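You operate a simulated robot arm through the tools that you are given. There is no shell and no other tool. Be economical: measure what you need, move in short steps, check, and stop when the job is done.

The job below is to be done with a simulated robot arm. You get a single attempt, and the scene is never put back.

Task
Loosen R5 and R6 with the red wrench, then take out the diamond block.
Fine: the wrench ends in the orange cup, the block in the free pocket of the tool stand.
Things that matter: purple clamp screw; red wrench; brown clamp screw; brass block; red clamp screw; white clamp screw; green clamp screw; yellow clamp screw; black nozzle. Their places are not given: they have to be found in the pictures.

The check looks at the end state, three seconds after you hand in, the way a careful person would. Anything else that was tipped, shoved, dropped, spilled or broken makes it a failure.

Robot
A 6-joint arm with a two-finger parallel gripper, fixed in place. Base frame: the origin is at the foot of the arm, x ahead of it, y to its left, z up; the work surface is at about z = 910. Lengths are in mm, angles in rad, forces in N, time in s.
With the tool pointing down near the work surface it reaches from about 240 to 660 mm from the base axis. Its first joint turns from -1.152 to 1.152 rad. Payload 2.9 kg.
The tool frame sits at the grasp point between the pads (the TCP): z along the fingers, y along the line on which they close. The tips reach 30 mm beyond it. Largest opening 110 mm; finger width 20, thickness 10; the body of the gripper, 48 by 112 mm, starts 55 mm behind the TCP.
Orientation is that of the tool frame in the base frame, as a unit quaternion [w, x, y, z]. With the fingers straight down and closing along the base's y, the tool's x points along the base's -x, its y along +y and its z along -z.

Tools
- The arm moves only by the tool drive_tool. Its argument "series" is a list of rows, each an object of numbers (a shift or turn left out is 0, a gripper value left out holds the last): "wx", "wy", "wz": the turn, a rotation vector about the tool's x, y, z in rad; "dx", "dy", "dz": the shift along the tool's x, y, z in mm; "claw": the gripper command, from -1 (fully open) to 1 (shut), values between in proportion. In form: [{"wx": .., "wy": .., "wz": .., "dx": .., "dy": .., "dz": .., "claw": ..}, ...]. A call has 1 to 10 rows; each row shifts and turns the commanded pose from where the row before left it, along the tool's axes as they then stand. Rows are played at 5 a second. More than 50 mm and 0.15 rad between two rows, or a gripper value outside its range, and nothing of the call is played. Where a pose cannot be reached the arm comes as near as it can. A force on the tool above 40 N (or 10 N above the force at the start of the call, whichever is more), or a blocked arm, ends the call early, and 0.2 s more pass. The fingers move at their own pace (about 108 mm/s each) and stop on an object; they squeeze with about 25 N. The grip force told is the motor's: it shows also when the fingers shut on nothing. Time passes only in rows, and 0.2 s behind the last, so rows that do not move let the fingers close. The reply holds the time, the measured pose of the TCP, the force on the tool along the base axes, the opening and the grip force, in the units named above and with some noise.
- Cameras (640 x 400 px; columns grow to the right, rows downward): "scene" is fixed at [56.8, 415.6, 1401.4]; the picture's right is [-0.91, -0.41, 0.00], its down [-0.17, 0.39, -0.91] and it looks along [0.37, -0.83, -0.42] (base axes); focal length 294 px, centre (320, 200). "wrist" rides on the gripper at [-36, 0, -57] in the tool frame; the picture's right is [0.00, -1.00, 0.00], its down [0.97, 0.00, -0.24] and it looks along [0.24, 0.00, 0.97] (tool axes); focal length 218 px, centre (320, 200).
- snapshot(camera): a new picture of that camera. No time passes.
- point_at(camera, pixels): there is no depth. For up to 12 entries [column, row, z] of the newest picture of that camera ("zoom" is the newest enlarged one), the place [x, y] in the base frame at which the ray of that pixel passes the height z, good to about 3 mm. No time passes.
- inspect(camera, box): a new picture of the part [left, top, right, bottom] of that camera's present view, enlarged. No time passes.
- close_job(): hands the job in; it is judged then, once.

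Keep the steps short. Do not move on a guess: measure, check each grasp and each placing, and mend mistakes. In all there are 80 turns and 38 pictures (those below and enlarged ones count). Leave the gripper open and the arm clear of the work at the hand-in unless told otherwise, and finish with a single line.

The tools are called after "Emit:" as name(argument=value, ...) on one line, values as JSON. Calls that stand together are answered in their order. drive_tool: Moves the arm, as the interface text tells. Its arguments: {"type":"object","properties":{"series":{"type":"array"}},"required":["series"]} The other tools are called the same way: snapshot (camera) takes a picture; point_at (camera, pixels) gives the place at which the rays of pixels pass given heights; inspect (camera, box) takes an enlarged picture of a part of a camera's view; close_job () hands the job in.

At the start:

```text
t: 0.0
tcp_pos: [282.3, -214.6, 1254.0]
tool_rot: [0.0, 0.0, 1.0, 0.001]
contact_force: [-0.2, -0.6, -1.2]
width: 110.1
grip_force: 0.1
```

scene: 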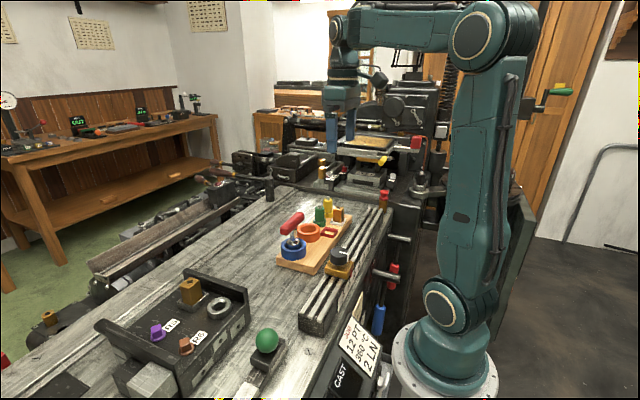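
wrist: 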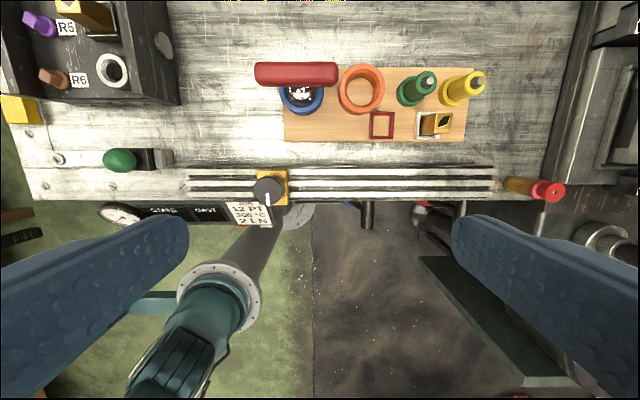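

I see a tool stand with cups (blue, orange), a red-handled wrench lying over the blue cup, and on the left a dark fixture with R5 (purple screw) and R6 (brown screw). I'll enlarge both areas.

Emit:
inspect(camera="wrist", box=[0, 0, 200, 125])

Emit:
inspect(camera="wrist", box=[240, 40, 500, 200])

Emit:
inspect(camera="scene", box=[90, 250, 310, 390])

Emit:
inspect(camera="scene", box=[260, 180, 420, 290])

```text
3.20 times, centred on (100, 62) of wrist
```

zoom: 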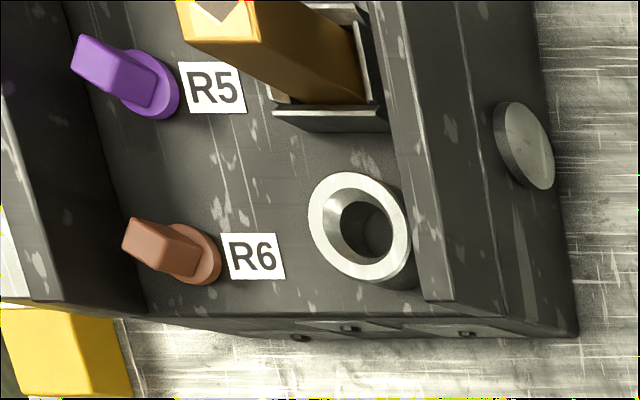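

```text
2.46 times, centred on (370, 120) of wrist
```

zoom: 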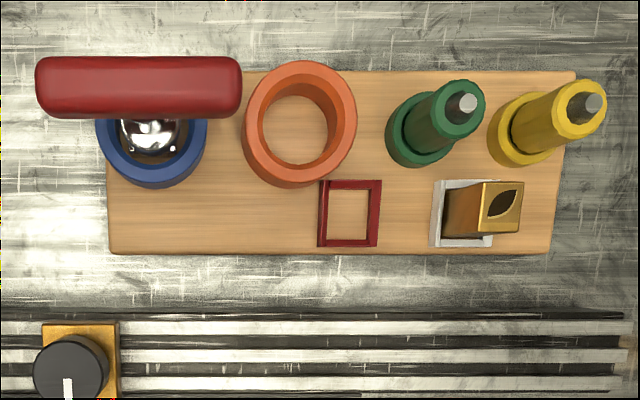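

```text
2.86 times, centred on (200, 320) of scene
```

zoom: 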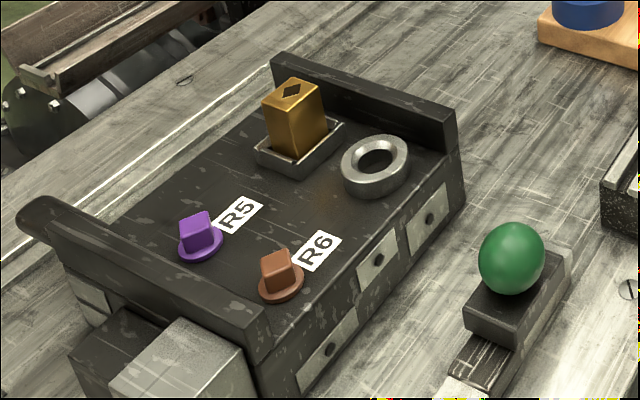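

```text
3.64 times, centred on (340, 235) of scene
```

zoom: 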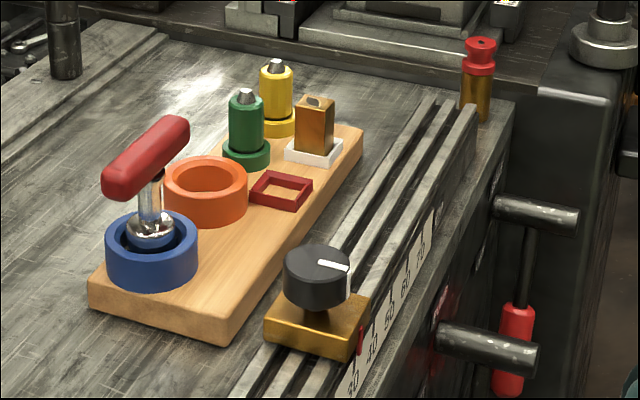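

The wrench is a T-handle standing in the blue cup. I'll triangulate its handle, the orange cup, the pocket, the screws and the block from both cameras.

Emit:
point_at(camera="wrist", pixels=[[296, 74, 1000], [296, 74, 1060], [256, 74, 1030], [337, 74, 1030], [361, 89, 960], [382, 125, 930], [300, 95, 960], [32, 20, 1000], [49, 76, 1000], [68, 6, 1040], [112, 70, 970], [285, 141, 920]])

Emit:
point_at(camera="scene", pixels=[[292.2, 223.2, 1000], [292.2, 223.2, 1060], [308, 231, 960], [329, 232, 930], [293.5, 249, 960], [158.5, 328, 1000], [186, 341, 1000], [191, 282, 1040], [160.5, 333, 970], [188, 347, 970], [219, 306, 970], [320, 292, 920]])

```text
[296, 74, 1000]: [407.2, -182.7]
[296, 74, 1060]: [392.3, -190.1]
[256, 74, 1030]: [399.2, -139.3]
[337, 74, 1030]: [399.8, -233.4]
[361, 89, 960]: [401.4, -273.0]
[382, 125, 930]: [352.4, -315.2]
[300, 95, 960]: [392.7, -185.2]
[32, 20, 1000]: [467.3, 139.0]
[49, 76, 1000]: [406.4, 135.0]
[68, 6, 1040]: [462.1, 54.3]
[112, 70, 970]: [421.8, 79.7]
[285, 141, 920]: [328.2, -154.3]
```

```text
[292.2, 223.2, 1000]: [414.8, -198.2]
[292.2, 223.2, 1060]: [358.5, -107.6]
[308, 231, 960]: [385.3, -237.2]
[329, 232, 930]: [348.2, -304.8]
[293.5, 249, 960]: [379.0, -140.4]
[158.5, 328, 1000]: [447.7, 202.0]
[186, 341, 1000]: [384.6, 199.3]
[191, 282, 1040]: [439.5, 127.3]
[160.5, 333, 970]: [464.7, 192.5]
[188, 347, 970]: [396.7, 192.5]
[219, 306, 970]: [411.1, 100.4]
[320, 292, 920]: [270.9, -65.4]
```

Triangulated so far:

| Item | x | y | z |
|---|---|---|---|
| Wrench handle centre (bar along y, about 97 long) | 405 | -184 | 1010 |
| R5 head | 485 | 182 | 962 |
| R6 head | 417 | 178 | 961 |
| Diamond block top | 483 | 95 | 999 |

First I'll go over the screws for a better look, staying high.

Emit:
drive_tool(series=[{"dx": -20, "dy": 45}, {"dx": -20, "dy": 45}, {"dx": -20, "dy": 45}, {"dx": -20, "dy": 45}, {"dx": -20, "dy": 45}, {"dx": -10, "dy": 45}, {"dx": 0, "dy": 45, "dz": 20}, {"dx": 0, "dy": 40, "dz": 25}, {"dz": 30}, {"dz": 30}])

Emit:
snapshot(camera="wrist")

```text
t: 2.2
tcp_pos: [393.4, 139.9, 1146.3]
tool_rot: [0.0, 0.001, 1.0, 0.001]
contact_force: [-0.6, -0.8, -1.3]
width: 110.1
grip_force: 0.1
```

```text
31 pictures are left
```

wrist: 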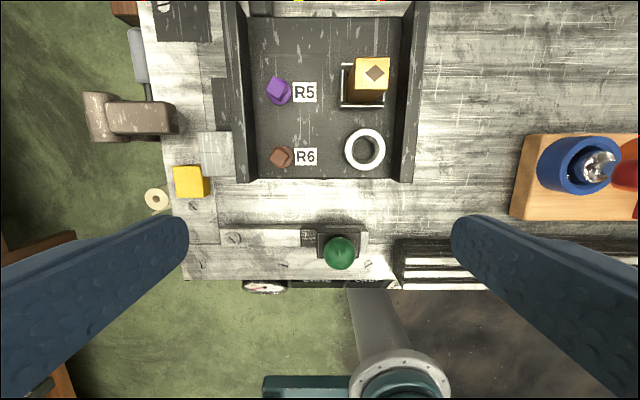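

Emit:
inspect(camera="wrist", box=[225, 60, 401, 170])

Emit:
inspect(camera="wrist", box=[500, 110, 640, 230])

Emit:
point_at(camera="wrist", pixels=[[279, 90, 962], [279, 95, 950], [281, 156, 962], [285, 158, 950], [374, 73, 999], [245, 100, 970], [402, 100, 970], [590, 165, 930], [581, 145, 950], [345, 105, 955], [385, 107, 955]])

```text
3.64 times, centred on (313, 115) of wrist
```

zoom: 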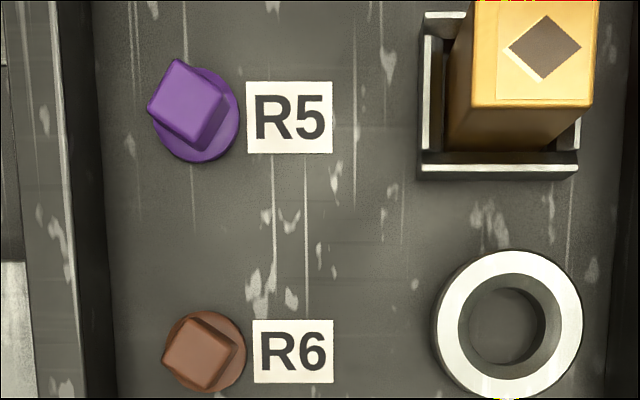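

```text
3.33 times, centred on (570, 170) of wrist
```

zoom: 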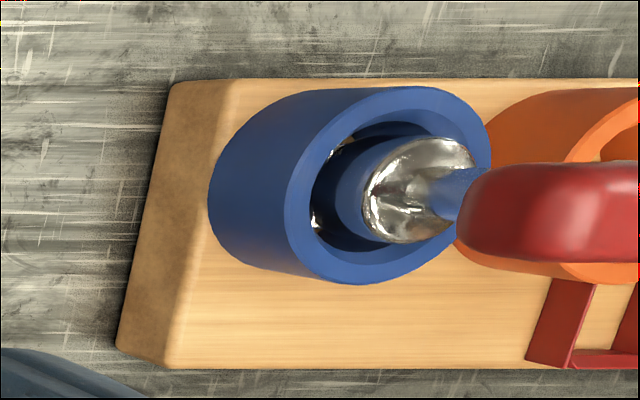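

```text
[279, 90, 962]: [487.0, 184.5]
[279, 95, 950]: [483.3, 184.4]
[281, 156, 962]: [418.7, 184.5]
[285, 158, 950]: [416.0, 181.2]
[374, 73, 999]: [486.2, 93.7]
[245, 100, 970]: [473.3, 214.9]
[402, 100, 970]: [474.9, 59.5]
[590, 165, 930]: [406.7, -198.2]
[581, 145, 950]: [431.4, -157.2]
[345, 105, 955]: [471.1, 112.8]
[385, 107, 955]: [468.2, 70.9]
```

Both square heads sit about 32° clockwise from the axes. Now I'll go above the wrench (x 405, y -184) and turn the gripper 90° so the fingers close across the bar.

Emit:
drive_tool(series=[{"dx": -1.6, "dy": -46.3}, {"dx": -1.6, "dy": -46.3}, {"dx": -1.6, "dy": -46.3}, {"dx": -1.6, "dy": -46.3}, {"dx": -1.6, "dy": -46.3}, {"dx": -1.6, "dy": -46.3}, {"dx": -1.6, "dy": -46.3}, {"wz": 0.14}, {"wz": 0.14}, {"wz": 0.14}])

Emit:
drive_tool(series=[{"wz": 0.143}, {"wz": 0.143}, {"wz": 0.143}, {"wz": 0.143}, {"wz": 0.143}, {"wz": 0.143}, {"wz": 0.143}, {"wz": 0.15}, {}])

Emit:
snapshot(camera="wrist")

```text
t: 4.4
tcp_pos: [402.4, -182.4, 1149.2]
tool_rot: [0.0, 0.209, 0.978, 0.0]
contact_force: [-0.4, -1.2, 0.3]
width: 110.1
grip_force: 0.1
```

```text
t: 6.4
tcp_pos: [403.5, -184.5, 1148.7]
tool_rot: [0.0, 0.707, 0.707, 0.0]
contact_force: [0.8, -0.5, 0.5]
width: 110.1
grip_force: 0.0
```

```text
28 pictures are left
```

wrist: 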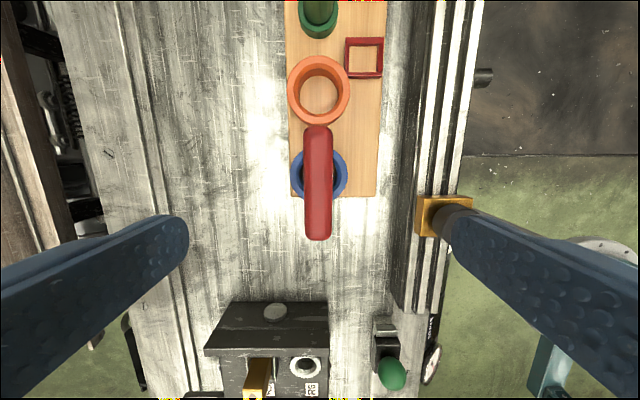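

Emit:
point_at(camera="wrist", pixels=[[318, 125, 1010], [318, 241, 1010], [304, 183, 1010], [332, 183, 1010], [319, 176, 940], [319, 90, 940], [319, 90, 950], [364, 57, 930], [349, 72, 930], [379, 42, 930]])

Emit:
inspect(camera="wrist", box=[270, 20, 398, 100])

```text
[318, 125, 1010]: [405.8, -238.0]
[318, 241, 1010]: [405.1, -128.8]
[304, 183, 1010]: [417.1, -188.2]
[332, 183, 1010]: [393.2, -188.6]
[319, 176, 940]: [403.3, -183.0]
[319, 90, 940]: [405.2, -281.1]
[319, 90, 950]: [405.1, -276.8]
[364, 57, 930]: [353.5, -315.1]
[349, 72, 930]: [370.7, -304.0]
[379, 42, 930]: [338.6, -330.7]
```

```text
5.00 times, centred on (334, 60) of wrist
```

zoom: 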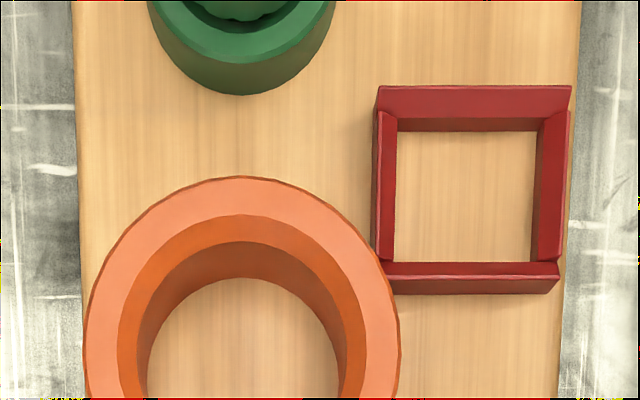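

Handle is at (405, -184), 24 wide. Descending to z ≈ 1009 with fingers open.

Emit:
drive_tool(series=[{"dy": 1.5, "dz": 30}, {"dz": 30}, {"dz": 30}, {"dz": 25}, {"dz": 15}, {"dz": 9}, {}])

Emit:
inspect(camera="scene", box=[250, 150, 410, 290])

```text
t: 8.0
tcp_pos: [405.8, -182.6, 1008.4]
tool_rot: [0.0, 0.707, 0.708, 0.0]
contact_force: [0.5, -0.3, 0.1]
width: 109.9
grip_force: 0.0
```

```text
2.86 times, centred on (330, 220) of scene
```

zoom: 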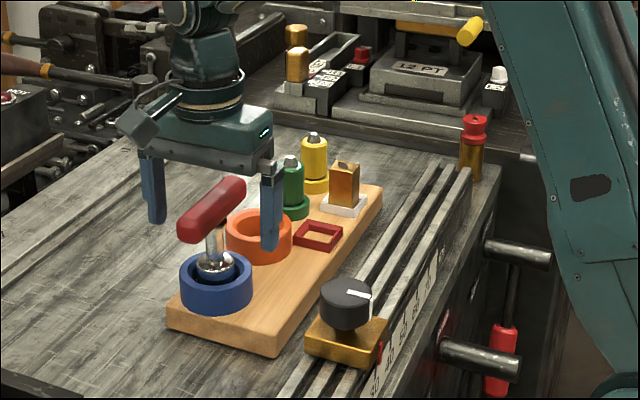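

Fingers straddle the bar. Closing.

Emit:
drive_tool(series=[{"claw": 1}, {}, {}, {}])

Emit:
drive_tool(series=[{"dz": -8}, {"dz": -12}, {"dz": -20}, {"dz": -25}, {"dz": -25}, {}])

Emit:
inspect(camera="scene", box=[260, 120, 400, 220])

```text
t: 9.0
tcp_pos: [406.3, -184.6, 1009.5]
tool_rot: [-0.001, 0.707, 0.707, 0.0]
contact_force: [-0.4, -0.1, 0.7]
width: 25.7
grip_force: 25.2
```

```text
t: 10.4
tcp_pos: [406.0, -184.4, 1099.6]
tool_rot: [0.0, 0.707, 0.707, 0.0]
contact_force: [-0.1, -0.2, -2.6]
width: 25.6
grip_force: 24.8
```

```text
4.00 times, centred on (330, 170) of scene
```

zoom: 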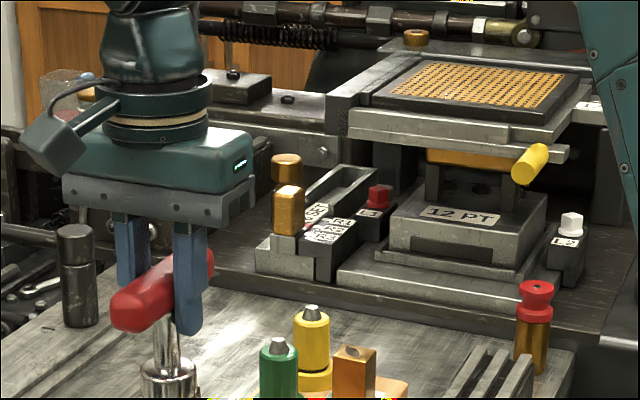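

The wrench is held. I'll see its full length to measure the bottom height.

Emit:
inspect(camera="scene", box=[250, 160, 378, 240])

```text
5.00 times, centred on (314, 200) of scene
```

zoom: 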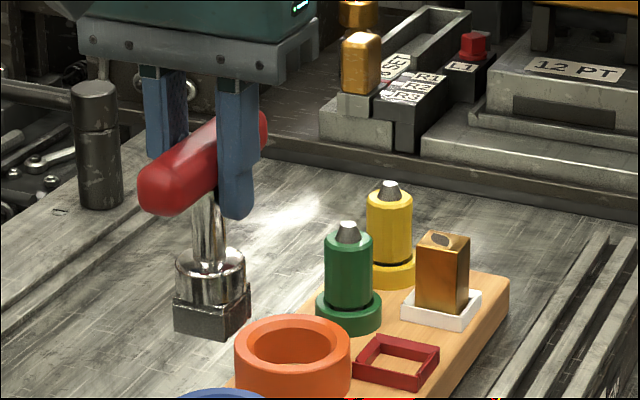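

The socket's square outline lines up with the bar, and its bottom is about 91 mm below the TCP. I'll carry it high to (335, 190), from where the wrist camera can see both screws beside the bar.

Emit:
drive_tool(series=[{"dz": -30}, {"dx": 46.75, "dy": -8.9}, {"dx": 46.75, "dy": -8.9}, {"dx": 46.75, "dy": -8.9}, {"dx": 46.75, "dy": -8.9}, {"dx": 46.75, "dy": -8.9}, {"dx": 46.75, "dy": -8.9}, {"dx": 46.75, "dy": -8.9}, {"dx": 46.75, "dy": -8.9}, {}])

Emit:
snapshot(camera="wrist")

```text
t: 12.6
tcp_pos: [329.3, 194.4, 1129.6]
tool_rot: [-0.001, 0.708, 0.706, 0.0]
contact_force: [0.0, -0.5, -1.4]
width: 26.0
grip_force: 24.6
```

```text
23 pictures are left
```

wrist: 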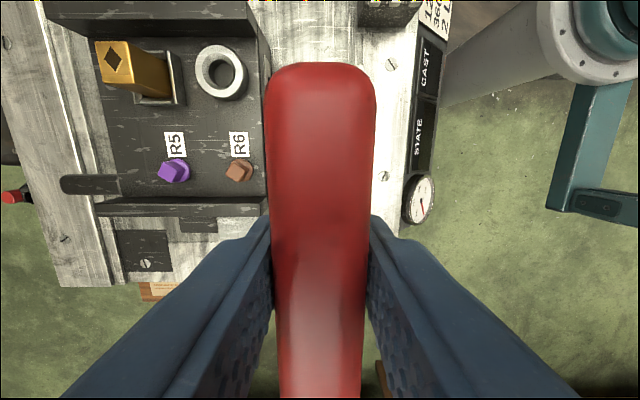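

Emit:
inspect(camera="wrist", box=[140, 125, 268, 205])

```text
5.00 times, centred on (204, 165) of wrist
```

zoom: 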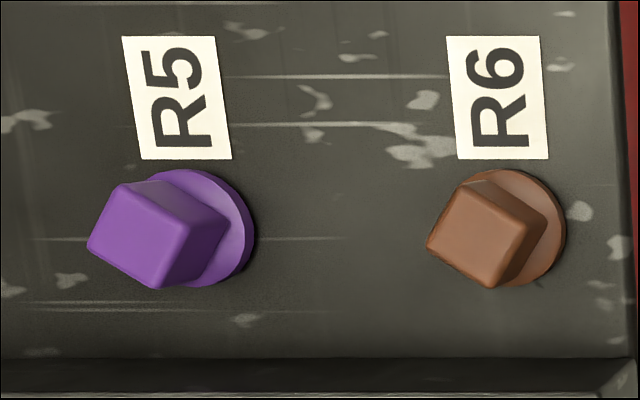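

Emit:
point_at(camera="zoom", pixels=[[143, 235, 962], [143, 235, 970], [480, 235, 962], [480, 235, 970], [195, 228, 945], [195, 228, 940], [508, 228, 945], [508, 228, 940], [122, 183, 966], [88, 246, 966], [158, 288, 966], [190, 225, 966]])

```text
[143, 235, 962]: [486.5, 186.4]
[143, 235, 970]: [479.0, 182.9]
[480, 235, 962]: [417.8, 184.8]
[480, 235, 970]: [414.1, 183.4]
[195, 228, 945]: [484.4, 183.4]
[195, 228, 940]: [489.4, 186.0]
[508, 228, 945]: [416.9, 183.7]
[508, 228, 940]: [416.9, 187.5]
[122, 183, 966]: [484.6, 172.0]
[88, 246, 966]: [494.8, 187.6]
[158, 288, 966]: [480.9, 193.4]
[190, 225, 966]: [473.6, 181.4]
```

Averaged: R5 ≈ (485.5, 184), R6 ≈ (417.3, 183.7), with the squares turned 30° clockwise. I'll turn the wrench 30° clockwise here and read the settled pose.

Emit:
drive_tool(series=[{"wz": 0.131}, {"wz": 0.131}, {"wz": 0.131}, {"wz": 0.131}, {}, {}, {}])

Emit:
drive_tool(series=[{}])

```text
t: 14.2
tcp_pos: [332.1, 192.1, 1130.7]
tool_rot: [-0.001, 0.866, 0.499, 0.0]
contact_force: [0.4, 0.4, -2.3]
width: 25.8
grip_force: 25.0
```

```text
t: 14.6
tcp_pos: [332.8, 191.7, 1129.9]
tool_rot: [0.0, 0.867, 0.499, 0.0]
contact_force: [-0.2, -1.3, -2.6]
width: 25.6
grip_force: 25.1
```

Now to above R6 (417.3, 183.7), still high.

Emit:
drive_tool(series=[{"dx": 12, "dy": 26}, {"dx": 12, "dy": 26}, {"dx": 11.4, "dy": 25.5}, {}, {}, {}])

Emit:
drive_tool(series=[{"dz": 25}, {"dz": 20}, {"dz": 15}, {}, {}])

Emit:
inspect(camera="scene", box=[120, 240, 280, 360])

```text
t: 16.0
tcp_pos: [418.9, 185.0, 1129.1]
tool_rot: [0.001, 0.866, 0.5, 0.0]
contact_force: [0.0, -0.9, -2.8]
width: 25.8
grip_force: 24.9
```

```text
t: 17.2
tcp_pos: [420.1, 184.2, 1070.5]
tool_rot: [0.0, 0.866, 0.499, 0.0]
contact_force: [0.6, 0.4, -1.8]
width: 25.7
grip_force: 24.9
```

```text
3.33 times, centred on (200, 300) of scene
```

zoom: 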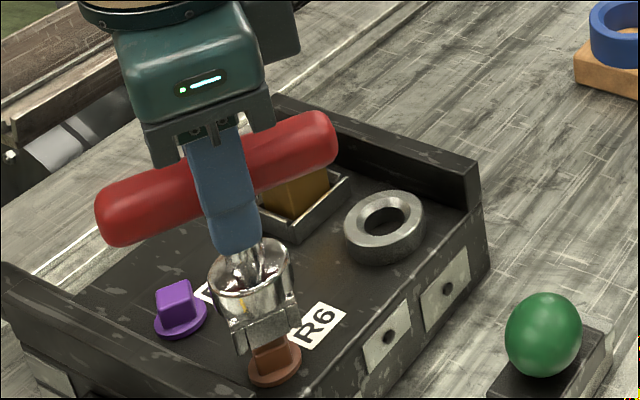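

Emit:
inspect(camera="scene", box=[160, 305, 224, 365])

```text
6.67 times, centred on (192, 335) of scene
```

zoom: 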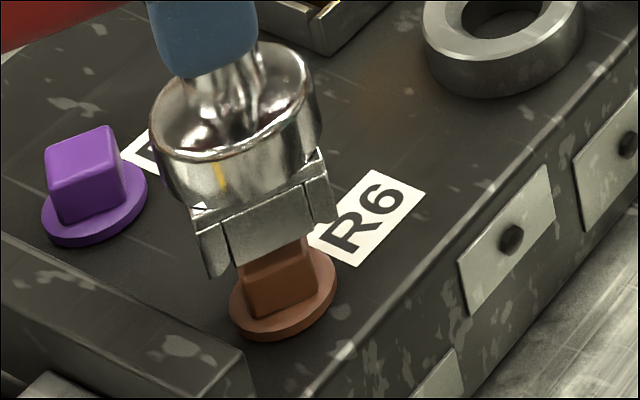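

The socket is aligned and centred over the R6 head. Lowering gently and watching the force.

Emit:
drive_tool(series=[{"dz": 4}, {"dz": 4}, {}, {}])

```text
t: 18.2
tcp_pos: [419.3, 182.1, 1062.0]
tool_rot: [0.0, 0.867, 0.499, 0.0]
contact_force: [0.3, 0.9, -1.5]
width: 25.7
grip_force: 25.2
```

Emit:
drive_tool(series=[{"dz": 3}, {"dz": 3}, {"dz": 2}, {}, {}])

Emit:
inspect(camera="scene", box=[160, 305, 224, 365])

```text
t: 19.4
tcp_pos: [418.8, 184.2, 1054.1]
tool_rot: [0.0, 0.866, 0.5, 0.001]
contact_force: [-3.0, 0.7, 12.6]
width: 26.0
grip_force: 25.4
```

```text
6.67 times, centred on (192, 335) of scene
```

zoom: 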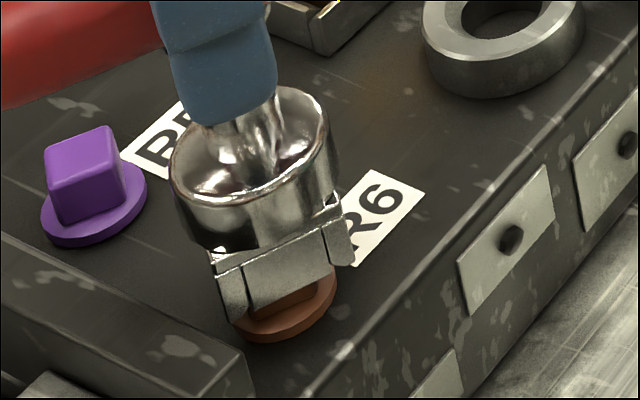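

The socket has gone over most of the head with 12.6 N upward and a slight -x push. I'll ease 1.2 mm toward -x and press a bit more.

Emit:
drive_tool(series=[{"dx": -0.6, "dy": -1.0}, {}, {"dz": 1.5}, {}, {}])

```text
t: 20.6
tcp_pos: [418.4, 184.7, 1054.9]
tool_rot: [0.0, 0.866, 0.5, 0.001]
contact_force: [0.9, 2.8, 22.6]
width: 25.9
grip_force: 24.4
```

It no longer sinks: seated. Easing the pressure slightly, then turning counter-clockwise about 34°.

Emit:
drive_tool(series=[{"dz": -1.2}, {"wz": -0.1}, {"wz": -0.1}, {"wz": -0.1}, {"wz": -0.1}, {"wz": -0.1}, {"wz": -0.1}, {}, {}])

Emit:
inspect(camera="scene", box=[140, 285, 230, 365])

```text
t: 22.6
tcp_pos: [418.8, 183.7, 1053.8]
tool_rot: [-0.001, 0.68, 0.734, -0.001]
contact_force: [-3.0, 3.9, -1.8]
width: 26.0
grip_force: 25.3
```

```text
5.00 times, centred on (185, 325) of scene
```

zoom: 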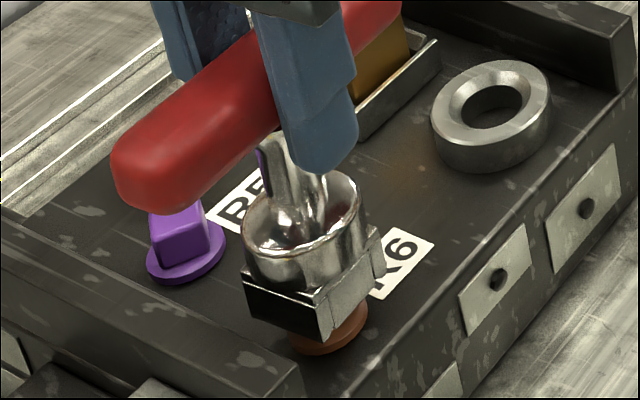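

The wrench and the screw turned together. Continuing counter-clockwise another 57°.

Emit:
drive_tool(series=[{"wz": -0.125}, {"wz": -0.125}, {"wz": -0.125}, {"wz": -0.125}, {"wz": -0.125}, {"wz": -0.125}, {"wz": -0.125}, {"wz": -0.125}, {}])

Emit:
inspect(camera="scene", box=[140, 265, 240, 365])

```text
t: 24.6
tcp_pos: [419.6, 182.9, 1054.0]
tool_rot: [0.001, 0.245, 0.97, 0.0]
contact_force: [2.8, 3.0, 5.6]
width: 25.7
grip_force: 24.9
```

```text
4.00 times, centred on (190, 315) of scene
```

zoom: 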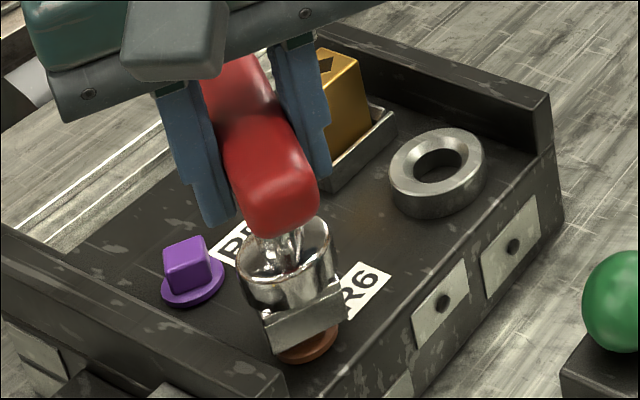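

91° so far, still smooth. Continuing another ~90° toward half a turn.

Emit:
drive_tool(series=[{"wz": -0.14}, {"wz": -0.14}, {"wz": -0.14}, {"wz": -0.14}, {"wz": -0.14}, {"wz": -0.14}, {"wz": -0.14}, {"wz": -0.14}, {}])

Emit:
inspect(camera="scene", box=[140, 265, 240, 365])

```text
t: 26.6
tcp_pos: [417.0, 184.5, 1054.3]
tool_rot: [0.0, -0.308, 0.951, 0.0]
contact_force: [6.6, 5.0, -2.3]
width: 25.9
grip_force: 25.0
```

```text
4.00 times, centred on (190, 315) of scene
```

zoom: 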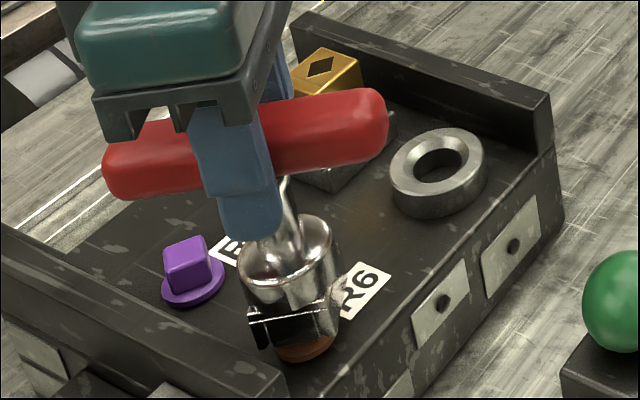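

Emit:
drive_tool(series=[{"wz": -0.14}, {"wz": -0.14}, {"wz": -0.14}, {}, {}])

Emit:
drive_tool(series=[{"dz": -4}, {"dz": -8}, {"dz": -12}, {"dz": -16}, {"dz": -20}, {"dz": -16}, {}, {}])

Emit:
inspect(camera="scene", box=[140, 265, 240, 365])

```text
t: 27.8
tcp_pos: [417.9, 183.6, 1053.0]
tool_rot: [0.0, -0.5, 0.866, 0.0]
contact_force: [4.0, 7.7, -0.2]
width: 25.7
grip_force: 25.1
```

```text
t: 29.6
tcp_pos: [420.0, 183.2, 1129.6]
tool_rot: [0.0, -0.498, 0.867, 0.0]
contact_force: [0.6, 0.9, -2.7]
width: 25.7
grip_force: 25.1
```

```text
4.00 times, centred on (190, 315) of scene
```

zoom: 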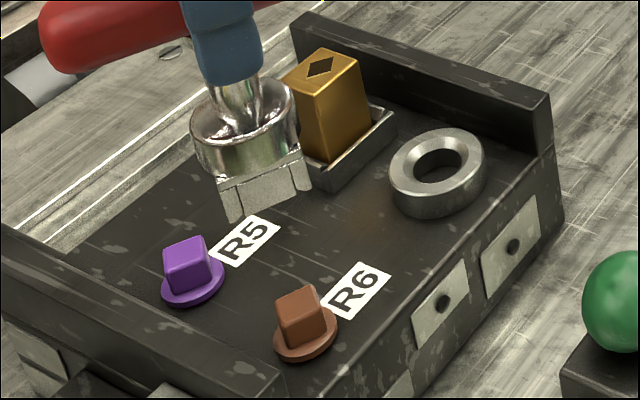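

R6 took half a turn and the wrench came off clean. Rewinding the wrist by 180° in the air before going to R5.

Emit:
drive_tool(series=[{"wz": 0.149}, {"wz": 0.149}, {"wz": 0.149}, {"wz": 0.149}, {"wz": 0.149}, {"wz": 0.149}, {"wz": 0.149}, {"wz": 0.149}, {"wz": 0.149}, {"wz": 0.149}])

Emit:
drive_tool(series=[{"wz": 0.149}, {"wz": 0.149}, {"wz": 0.149}, {"wz": 0.149}, {"wz": 0.149}, {"wz": 0.149}, {"wz": 0.149}, {"wz": 0.149}, {"wz": 0.149}, {"wz": 0.149}])

Emit:
drive_tool(series=[{"wz": 0.1436}, {}, {}, {}])

```text
t: 31.8
tcp_pos: [418.2, 182.5, 1129.6]
tool_rot: [0.0, 0.223, 0.975, 0.0]
contact_force: [0.4, 0.5, -2.5]
width: 25.8
grip_force: 24.7
```

```text
t: 34.0
tcp_pos: [416.5, 182.4, 1129.8]
tool_rot: [0.001, 0.824, 0.566, 0.001]
contact_force: [-0.4, 0.8, -1.6]
width: 25.9
grip_force: 25.5
```

```text
t: 35.0
tcp_pos: [417.5, 182.9, 1129.8]
tool_rot: [0.0, 0.862, 0.507, 0.001]
contact_force: [0.1, 0.5, -2.7]
width: 26.1
grip_force: 25.0
```

Emit:
drive_tool(series=[{"dx": 17.5, "dy": 29.4}, {"dx": 17.6, "dy": 29.4}, {}, {}, {"dz": 25}, {"dz": 20}, {"dz": 12}, {}, {}, {}])

Emit:
inspect(camera="scene", box=[130, 295, 194, 355])

```text
t: 37.2
tcp_pos: [486.5, 187.0, 1071.7]
tool_rot: [-0.001, 0.863, 0.505, 0.0]
contact_force: [-0.1, 1.6, -1.2]
width: 25.7
grip_force: 24.5
```

```text
6.67 times, centred on (162, 325) of scene
```

zoom: 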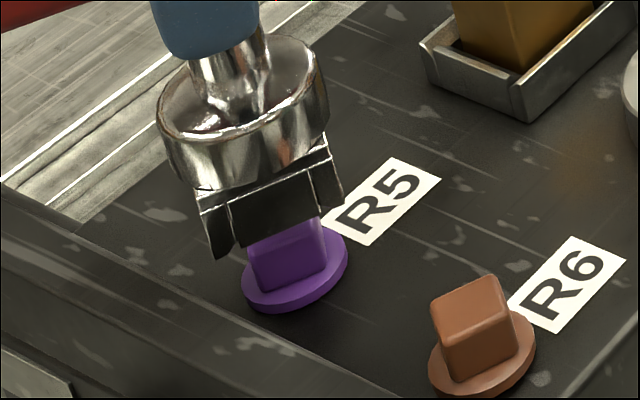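

Well aligned, maybe 1 mm too far left in the picture. I'll shift slightly toward -y and lower.

Emit:
drive_tool(series=[{"dx": -0.7, "dy": 0.2}, {"dz": 4}, {"dz": 4}, {}, {}])

Emit:
drive_tool(series=[{"dz": 3}, {"dz": 3}, {"dz": 2.5}, {}, {}])

Emit:
inspect(camera="scene", box=[130, 295, 194, 355])

```text
t: 38.4
tcp_pos: [486.4, 184.6, 1064.6]
tool_rot: [0.001, 0.862, 0.507, 0.0]
contact_force: [0.5, -0.8, -1.4]
width: 26.0
grip_force: 25.2
```

```text
t: 39.6
tcp_pos: [486.1, 187.2, 1057.9]
tool_rot: [0.0, 0.863, 0.506, 0.0]
contact_force: [1.0, 0.7, -1.7]
width: 25.9
grip_force: 25.0
```

```text
6.67 times, centred on (162, 325) of scene
```

zoom: 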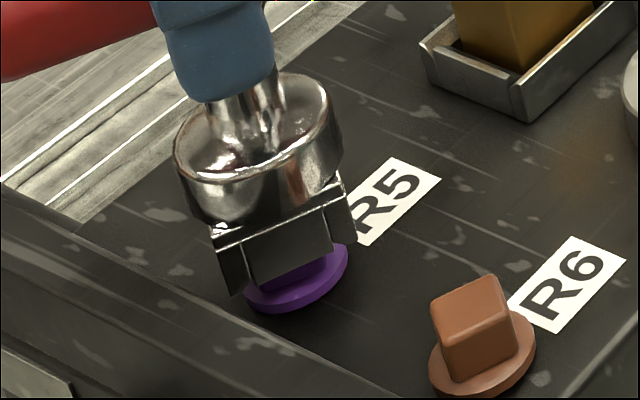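

Socket slides over the head with no force. Lowering further until contact.

Emit:
drive_tool(series=[{"dz": 2}, {"dz": 1.5}, {"dz": 1}, {}, {}])

```text
t: 40.8
tcp_pos: [486.4, 184.5, 1052.4]
tool_rot: [0.0, 0.862, 0.507, 0.0]
contact_force: [3.3, 1.0, -0.1]
width: 25.7
grip_force: 24.6
```

Close to seated (R6 sat at about 1054). Now turning counter-clockwise half a turn in stages.

Emit:
drive_tool(series=[{"wz": -0.1}, {"wz": -0.1}, {"wz": -0.12}, {"wz": -0.12}, {"wz": -0.12}, {"wz": -0.12}, {"wz": -0.12}, {}])

Emit:
inspect(camera="scene", box=[120, 275, 210, 355])

```text
t: 42.6
tcp_pos: [484.9, 182.9, 1052.7]
tool_rot: [-0.001, 0.597, 0.802, -0.001]
contact_force: [4.7, 2.8, 0.3]
width: 26.1
grip_force: 25.2
```

```text
5.00 times, centred on (165, 315) of scene
```

zoom: 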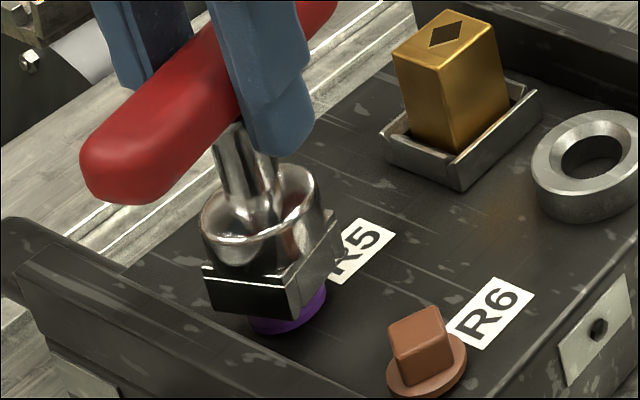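

Emit:
drive_tool(series=[{"wz": -0.14}, {"wz": -0.14}, {"wz": -0.14}, {"wz": -0.14}, {"wz": -0.14}, {"wz": -0.14}, {"wz": -0.14}, {"wz": -0.14}, {"wz": -0.14}, {}])

Emit:
drive_tool(series=[{"wz": -0.14}, {"wz": -0.14}, {"wz": -0.14}, {"wz": -0.14}, {"wz": -0.14}, {"wz": -0.14}, {"wz": -0.14}, {"wz": -0.1}, {}, {}])

Emit:
drive_tool(series=[{"dz": -4}, {"dz": -8}, {"dz": -12}, {"dz": -16}, {"dz": -20}, {"dz": -20}, {}, {}])

Emit:
inspect(camera="scene", box=[120, 265, 220, 365])

```text
t: 44.8
tcp_pos: [487.3, 184.0, 1053.1]
tool_rot: [0.0, 0.009, 1.0, 0.0]
contact_force: [3.6, 1.4, -2.7]
width: 26.1
grip_force: 24.9
```

```text
t: 47.0
tcp_pos: [484.3, 183.6, 1051.5]
tool_rot: [0.0, -0.507, 0.862, 0.001]
contact_force: [3.3, 2.3, -0.7]
width: 25.6
grip_force: 24.8
```

```text
t: 48.8
tcp_pos: [486.4, 184.2, 1131.1]
tool_rot: [0.0, -0.505, 0.863, 0.0]
contact_force: [-0.4, -0.2, -1.9]
width: 25.9
grip_force: 24.9
```

```text
4.00 times, centred on (170, 315) of scene
```

zoom: 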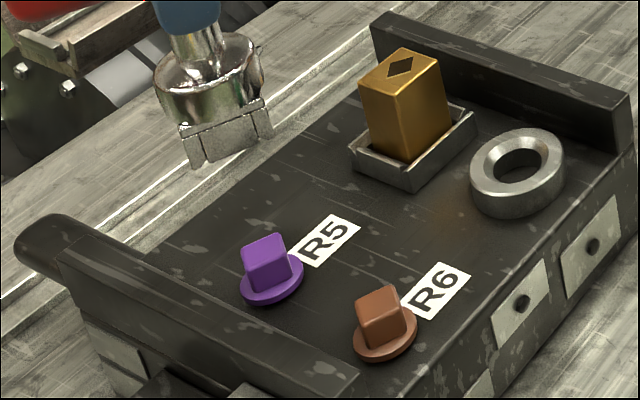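

Both screws are turned. Now to put the wrench in the orange cup: rewind to the bar-along-y pose while high, then go to a viewing spot beside the cups.

Emit:
drive_tool(series=[{"wz": 0.1454}, {"wz": 0.1454}, {"wz": 0.1454}, {"wz": 0.1454}, {"wz": 0.1454}, {"wz": 0.1454}, {"wz": 0.1454}, {"wz": 0.1454}, {"wz": 0.1454}, {"wz": 0.1454}])

Emit:
drive_tool(series=[{"wz": 0.1454}, {"wz": 0.1454}, {"wz": 0.1454}, {"wz": 0.1454}, {"wz": 0.1454}, {"wz": 0.1454}, {"wz": 0.1454}, {"wz": 0.159}, {}, {}])

Emit:
drive_tool(series=[{"dx": -41, "dy": -19}, {"dx": -41, "dy": -19}, {"dx": -41, "dy": -19}, {"dx": -41, "dy": -19}, {"dx": -41, "dy": -19}, {"dx": -41, "dy": -19}, {"dx": -41, "dy": -19}, {"dx": -41, "dy": -18}, {"dx": -41, "dy": -18}])

Emit:
drive_tool(series=[{"dx": -25}, {}, {}])

Emit:
snapshot(camera="wrist")

```text
t: 51.0
tcp_pos: [486.8, 184.3, 1132.0]
tool_rot: [-0.001, 0.198, 0.98, -0.001]
contact_force: [0.0, -0.4, -2.3]
width: 25.8
grip_force: 25.0
```

```text
refused: row 8 steps farther than a row can; nothing moved
```

```text
t: 53.0
tcp_pos: [634.4, -48.4, 1104.4]
tool_rot: [0.0, 0.196, 0.981, 0.0]
contact_force: [-0.7, -0.8, -1.8]
width: 25.7
grip_force: 25.2
out of reach, approached as far as the arm can: row 5, 6, 7, 8, 9
```

```text
t: 53.8
tcp_pos: [635.0, -47.8, 1101.2]
tool_rot: [0.0, 0.196, 0.981, 0.0]
contact_force: [-0.2, 0.2, -2.7]
width: 25.6
grip_force: 24.8
out of reach, approached as far as the arm can: row 1
```

```text
10 pictures are left
```

wrist: 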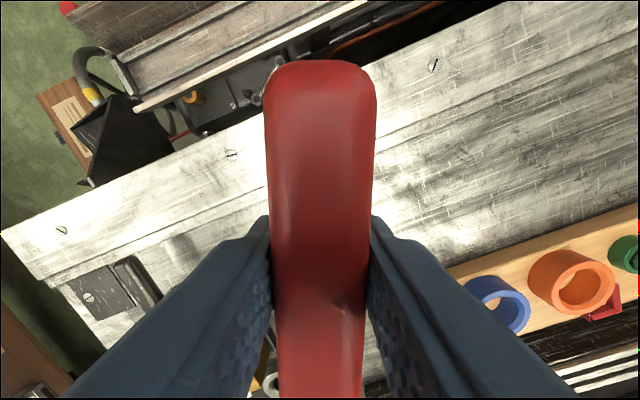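

I chained calls that depended on each other: a rotation was refused, so the arm went out to its reach limit at (635, -48). No contact was felt. I'll back toward the base with a small move and check how the command responds.

Emit:
drive_tool(series=[{"dx": 30}, {"dz": -20}, {}, {}])

```text
t: 54.8
tcp_pos: [608.2, -36.0, 1122.5]
tool_rot: [0.0, 0.196, 0.981, 0.0]
contact_force: [-0.7, 0.5, -1.9]
width: 25.8
grip_force: 25.4
```

Command follows from the actual pose. Pulling back in and then finishing the turn.

Emit:
drive_tool(series=[{"dx": 45}, {"dx": 45}, {"dx": 45}, {"wz": 0.147}, {"wz": 0.147}, {"wz": 0.147}, {"wz": 0.147}, {"wz": 0.147}, {"wz": 0.147}, {"wz": 0.147}])

Emit:
drive_tool(series=[{"wz": 0.147}, {"dz": -8}, {}, {}])

```text
t: 57.0
tcp_pos: [481.7, 17.1, 1125.2]
tool_rot: [0.0, 0.655, 0.756, 0.001]
contact_force: [0.9, 1.1, -1.5]
width: 25.7
grip_force: 25.0
```

```text
t: 58.0
tcp_pos: [480.9, 16.9, 1133.5]
tool_rot: [0.0, 0.707, 0.708, 0.0]
contact_force: [-0.4, -0.1, -2.1]
width: 25.8
grip_force: 24.8
```

Now to the viewing spot (315, -230).

Emit:
drive_tool(series=[{"dx": -35.3, "dy": -23.7}, {"dx": -35.3, "dy": -23.7}, {"dx": -35.3, "dy": -23.7}, {"dx": -35.3, "dy": -23.7}, {"dx": -35.3, "dy": -23.7}, {"dx": -35.3, "dy": -23.7}, {"dx": -35.3, "dy": -23.7}, {}, {}])

Emit:
snapshot(camera="wrist")

```text
t: 60.0
tcp_pos: [318.8, -228.8, 1133.5]
tool_rot: [0.0, 0.707, 0.707, 0.0]
contact_force: [0.7, 0.0, -2.3]
width: 25.7
grip_force: 24.5
```

```text
9 pictures are left
```

wrist: 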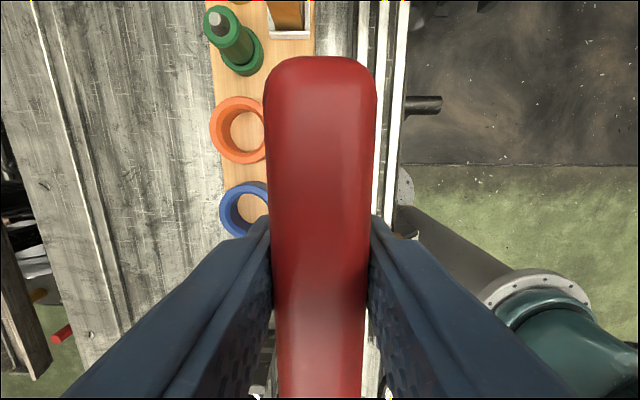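

Orange cup is about 93 mm from the blue one, so its centre is about (405, -278). The green bit clears the bar end. Moving over it and part-way down.

Emit:
drive_tool(series=[{"dx": -24, "dy": 43}, {"dx": -25, "dy": 43}, {}, {"dz": 30}, {"dz": 30}, {}, {}])

Emit:
inspect(camera="scene", box=[260, 190, 360, 260])

```text
t: 61.6
tcp_pos: [403.8, -278.8, 1072.4]
tool_rot: [-0.001, 0.707, 0.707, 0.0]
contact_force: [-0.7, 0.6, -2.1]
width: 26.1
grip_force: 24.8
```

```text
5.71 times, centred on (310, 225) of scene
```

zoom: 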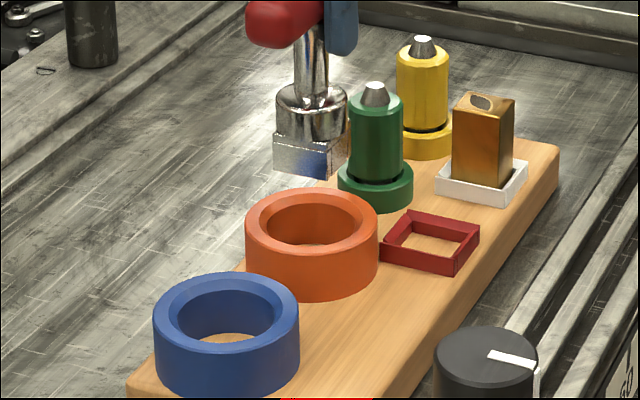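

Socket is centred over the orange cup in the picture, and the depth agrees. Lowering to just above the resting height.

Emit:
drive_tool(series=[{"dx": 0.5, "dy": 1, "dz": 15}, {"dz": 15}, {"dz": 12}, {"dz": 8}, {"dz": 6}, {}, {}])

Emit:
drive_tool(series=[{"dz": 2}, {"dz": 2}, {"dz": 1}, {}, {}])

Emit:
inspect(camera="scene", box=[260, 190, 360, 260])

```text
t: 63.2
tcp_pos: [402.5, -278.7, 1017.7]
tool_rot: [0.0, 0.707, 0.707, 0.0]
contact_force: [0.2, 0.2, -2.1]
width: 26.0
grip_force: 24.8
```

```text
t: 64.4
tcp_pos: [404.0, -279.0, 1011.8]
tool_rot: [0.0, 0.707, 0.708, 0.0]
contact_force: [0.7, -0.3, -1.7]
width: 25.9
grip_force: 25.1
```

```text
5.71 times, centred on (310, 225) of scene
```

zoom: 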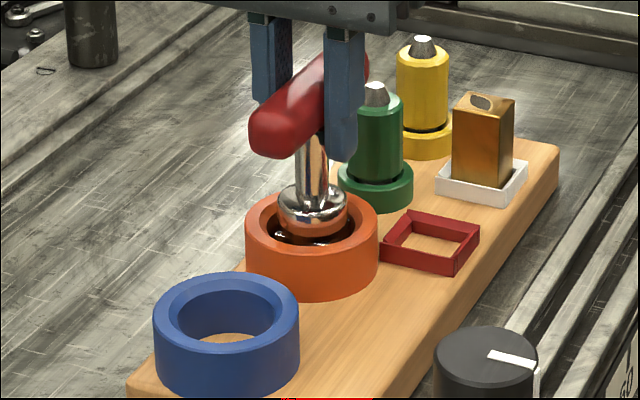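

It's inside the cup, not yet on the floor. Lowering in 1 mm steps to contact.

Emit:
drive_tool(series=[{"dz": 1}, {"dz": 1}, {"dz": 0.7}, {}, {}])

```text
t: 65.6
tcp_pos: [404.4, -279.8, 1008.6]
tool_rot: [0.0, 0.707, 0.707, 0.0]
contact_force: [-0.8, 1.1, 4.2]
width: 25.8
grip_force: 25.2
```

Contact with the floor (net +6 N). Releasing with a moderate opening and lifting straight up.

Emit:
drive_tool(series=[{"claw": 0.2}, {"claw": -0.1}, {}, {}, {"dz": -10}, {"dz": -25}, {"dz": -35}, {"dz": -35}, {"dz": -35}, {}])

Emit:
snapshot(camera="scene")

```text
t: 67.8
tcp_pos: [401.6, -281.4, 1148.0]
tool_rot: [-0.001, 0.707, 0.707, 0.0]
contact_force: [-0.2, 0.6, 0.1]
width: 60.7
grip_force: 0.0
```

```text
6 pictures are left
```

scene: 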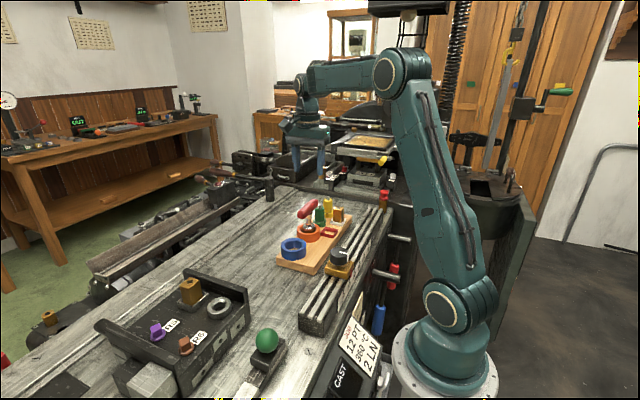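

The wrench stands in the orange cup and the block is untouched. Now I'll look straight down at the free (red) pocket.

Emit:
drive_tool(series=[{"dx": -29, "dy": -25}, {"dx": -29, "dy": -24}, {"dz": 20}, {"dz": 18}, {}, {}])

Emit:
inspect(camera="wrist", box=[260, 120, 400, 220])

```text
t: 69.2
tcp_pos: [355.8, -338.0, 1111.7]
tool_rot: [0.0, 0.707, 0.707, 0.0]
contact_force: [-0.1, 0.9, -0.4]
width: 60.4
grip_force: 0.0
```

```text
4.00 times, centred on (330, 170) of wrist
```

zoom: 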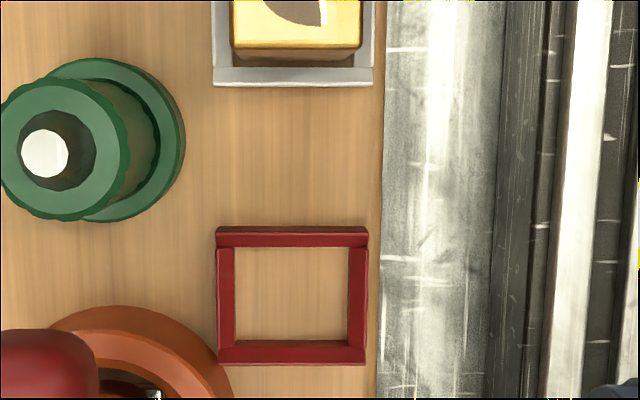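

Emit:
point_at(camera="zoom", pixels=[[292, 295, 930], [292, 295, 931], [216, 227, 930], [368, 227, 930], [216, 364, 930], [368, 364, 930], [235, 247, 930], [350, 342, 930], [297, 83, 930], [232, 48, 975], [362, 48, 975]])

Emit:
drive_tool(series=[{"dz": -18}, {"dz": -20}, {}, {}])

```text
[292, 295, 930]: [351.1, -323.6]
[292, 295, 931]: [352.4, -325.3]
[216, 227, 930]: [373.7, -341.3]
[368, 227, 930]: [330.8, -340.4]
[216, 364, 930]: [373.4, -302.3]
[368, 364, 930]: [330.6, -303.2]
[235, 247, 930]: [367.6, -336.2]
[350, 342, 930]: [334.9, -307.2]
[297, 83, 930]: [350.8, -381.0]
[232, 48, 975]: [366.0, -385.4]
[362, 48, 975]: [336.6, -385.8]
```

```text
t: 70.2
tcp_pos: [354.8, -338.0, 1148.9]
tool_rot: [0.0, 0.707, 0.707, 0.0]
contact_force: [0.6, 0.5, 0.6]
width: 60.5
grip_force: 0.1
```

Pocket centre ≈ (352, -321), inner about 32 (x) × 28 (y), so the block's orientation matters. Going over the block to measure it from above.

Emit:
drive_tool(series=[{"dx": 46.4, "dy": 14.2}, {"dx": 46.4, "dy": 14.2}, {"dx": 46.4, "dy": 14.2}, {"dx": 46.4, "dy": 14.2}, {"dx": 46.4, "dy": 14.2}, {"dx": 46.4, "dy": 14.2}, {"dx": 46.4, "dy": 14.2}, {"dx": 46.4, "dy": 14.2}, {"dx": 46.4, "dy": 14.2}, {}])

Emit:
drive_tool(series=[{}, {}])

Emit:
inspect(camera="wrist", box=[270, 145, 370, 225])

```text
t: 72.4
tcp_pos: [483.9, 78.1, 1145.4]
tool_rot: [0.0, 0.707, 0.707, 0.0]
contact_force: [1.0, -0.5, -0.1]
width: 60.7
grip_force: 0.1
```

```text
t: 73.0
tcp_pos: [484.9, 78.5, 1144.8]
tool_rot: [-0.001, 0.707, 0.707, 0.0]
contact_force: [0.1, 0.0, 0.6]
width: 60.4
grip_force: 0.1
```

```text
5.00 times, centred on (320, 185) of wrist
```

zoom: 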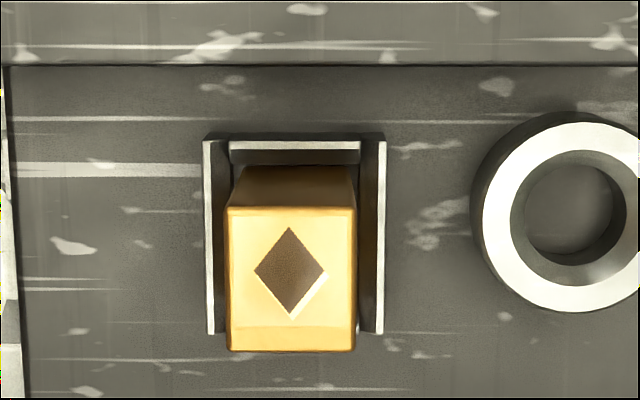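

Here the block is about 25 (x) × 29 (y), while the pocket is longer in x, so it needs a 90° turn. I'll grip along x as the gripper stands now and turn 90° for placing. Measuring the block's centre.

Emit:
point_at(camera="zoom", pixels=[[227, 207, 999], [355, 207, 999], [227, 352, 999], [355, 352, 999], [291, 280, 999], [291, 280, 998], [295, 146, 955], [295, 240, 955], [204, 240, 955], [385, 240, 955]])

```text
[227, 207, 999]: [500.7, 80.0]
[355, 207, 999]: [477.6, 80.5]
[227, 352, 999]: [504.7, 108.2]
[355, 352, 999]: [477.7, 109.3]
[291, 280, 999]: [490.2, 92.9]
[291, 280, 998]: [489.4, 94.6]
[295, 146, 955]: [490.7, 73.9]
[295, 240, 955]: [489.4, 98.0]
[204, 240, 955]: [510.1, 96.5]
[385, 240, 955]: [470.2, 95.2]
```

Block centre ≈ (490, 94). Moving over it with the opening at 50 mm and descending to z = 993.

Emit:
drive_tool(series=[{"dx": 15.9, "dy": 5.3, "claw": 0.09}, {}, {"dz": 35}, {"dz": 35}, {"dz": 30}, {"dz": 22}, {"dz": 14}, {}, {}])

Emit:
inspect(camera="scene", box=[150, 245, 250, 325])

```text
t: 75.0
tcp_pos: [486.8, 97.0, 1012.0]
tool_rot: [0.0, 0.707, 0.707, 0.001]
contact_force: [-0.4, 0.3, 0.7]
width: 50.1
grip_force: 0.1
```

```text
5.00 times, centred on (200, 285) of scene
```

zoom: 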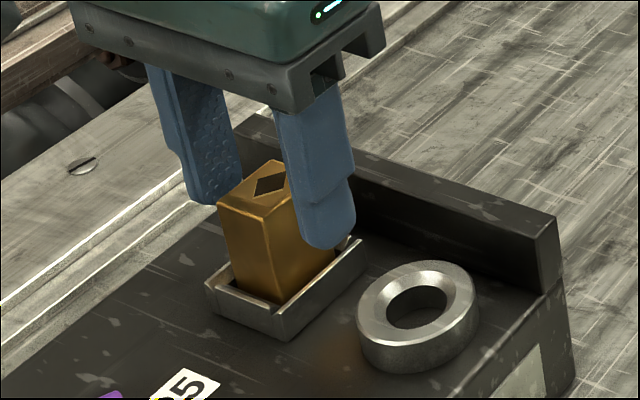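

Fingers straddle the block. Lowering 17 mm more and closing.

Emit:
drive_tool(series=[{"dz": 10}, {"dz": 7}, {}, {}, {"claw": 1}, {}, {}, {}])

```text
t: 76.8
tcp_pos: [488.0, 96.7, 994.7]
tool_rot: [0.0, 0.707, 0.707, 0.0]
contact_force: [0.7, -0.1, 1.0]
width: 25.7
grip_force: 25.2
```

Gripped at 25.7 mm. Lifting gently.

Emit:
drive_tool(series=[{"dz": -3}, {"dz": -5}, {"dz": -10}, {}])

Emit:
drive_tool(series=[{"dz": -30}, {"dz": -40}, {"dz": -40}, {"dz": -20}, {}])

```text
t: 77.8
tcp_pos: [488.3, 97.1, 1013.5]
tool_rot: [0.0, 0.707, 0.707, 0.0]
contact_force: [0.1, 0.2, -2.3]
width: 25.8
grip_force: 25.2
```

```text
t: 79.0
tcp_pos: [485.9, 95.9, 1144.8]
tool_rot: [0.0, 0.707, 0.707, 0.0]
contact_force: [-0.2, 0.6, -1.9]
width: 25.6
grip_force: 24.9
```

Block came out freely. Carrying it high to above the pocket.

Emit:
drive_tool(series=[{"dx": -46.4, "dy": -15.1}, {"dx": -46.4, "dy": -15.1}, {"dx": -46.4, "dy": -15.1}, {"dx": -46.4, "dy": -15.1}, {"dx": -46.4, "dy": -15.1}, {"dx": -46.4, "dy": -15.1}, {"dx": -46.4, "dy": -15.1}, {"dx": -46.4, "dy": -15.1}, {"dx": -46.4, "dy": -15.1}, {}])

Emit:
drive_tool(series=[{"wz": 0.143}, {"wz": 0.143}, {"wz": 0.143}, {"wz": 0.143}, {"wz": 0.143}, {"wz": 0.143}, {"wz": 0.143}, {"wz": 0.143}, {"wz": 0.143}, {"wz": 0.143}])

Emit:
drive_tool(series=[{"wz": 0.141}, {}, {}, {}])

```text
t: 81.2
tcp_pos: [352.3, -322.4, 1143.2]
tool_rot: [0.0, 0.707, 0.708, 0.0]
contact_force: [0.6, -0.1, -2.1]
width: 25.8
grip_force: 25.1
```

```text
t: 83.4
tcp_pos: [352.6, -322.4, 1143.8]
tool_rot: [0.001, 0.998, 0.07, 0.0]
contact_force: [-0.8, -0.2, -2.0]
width: 25.7
grip_force: 25.7
```

```text
t: 84.4
tcp_pos: [351.5, -321.6, 1143.3]
tool_rot: [0.001, 1.0, 0.0, 0.0]
contact_force: [0.2, -0.5, -1.8]
width: 25.7
grip_force: 24.7
```

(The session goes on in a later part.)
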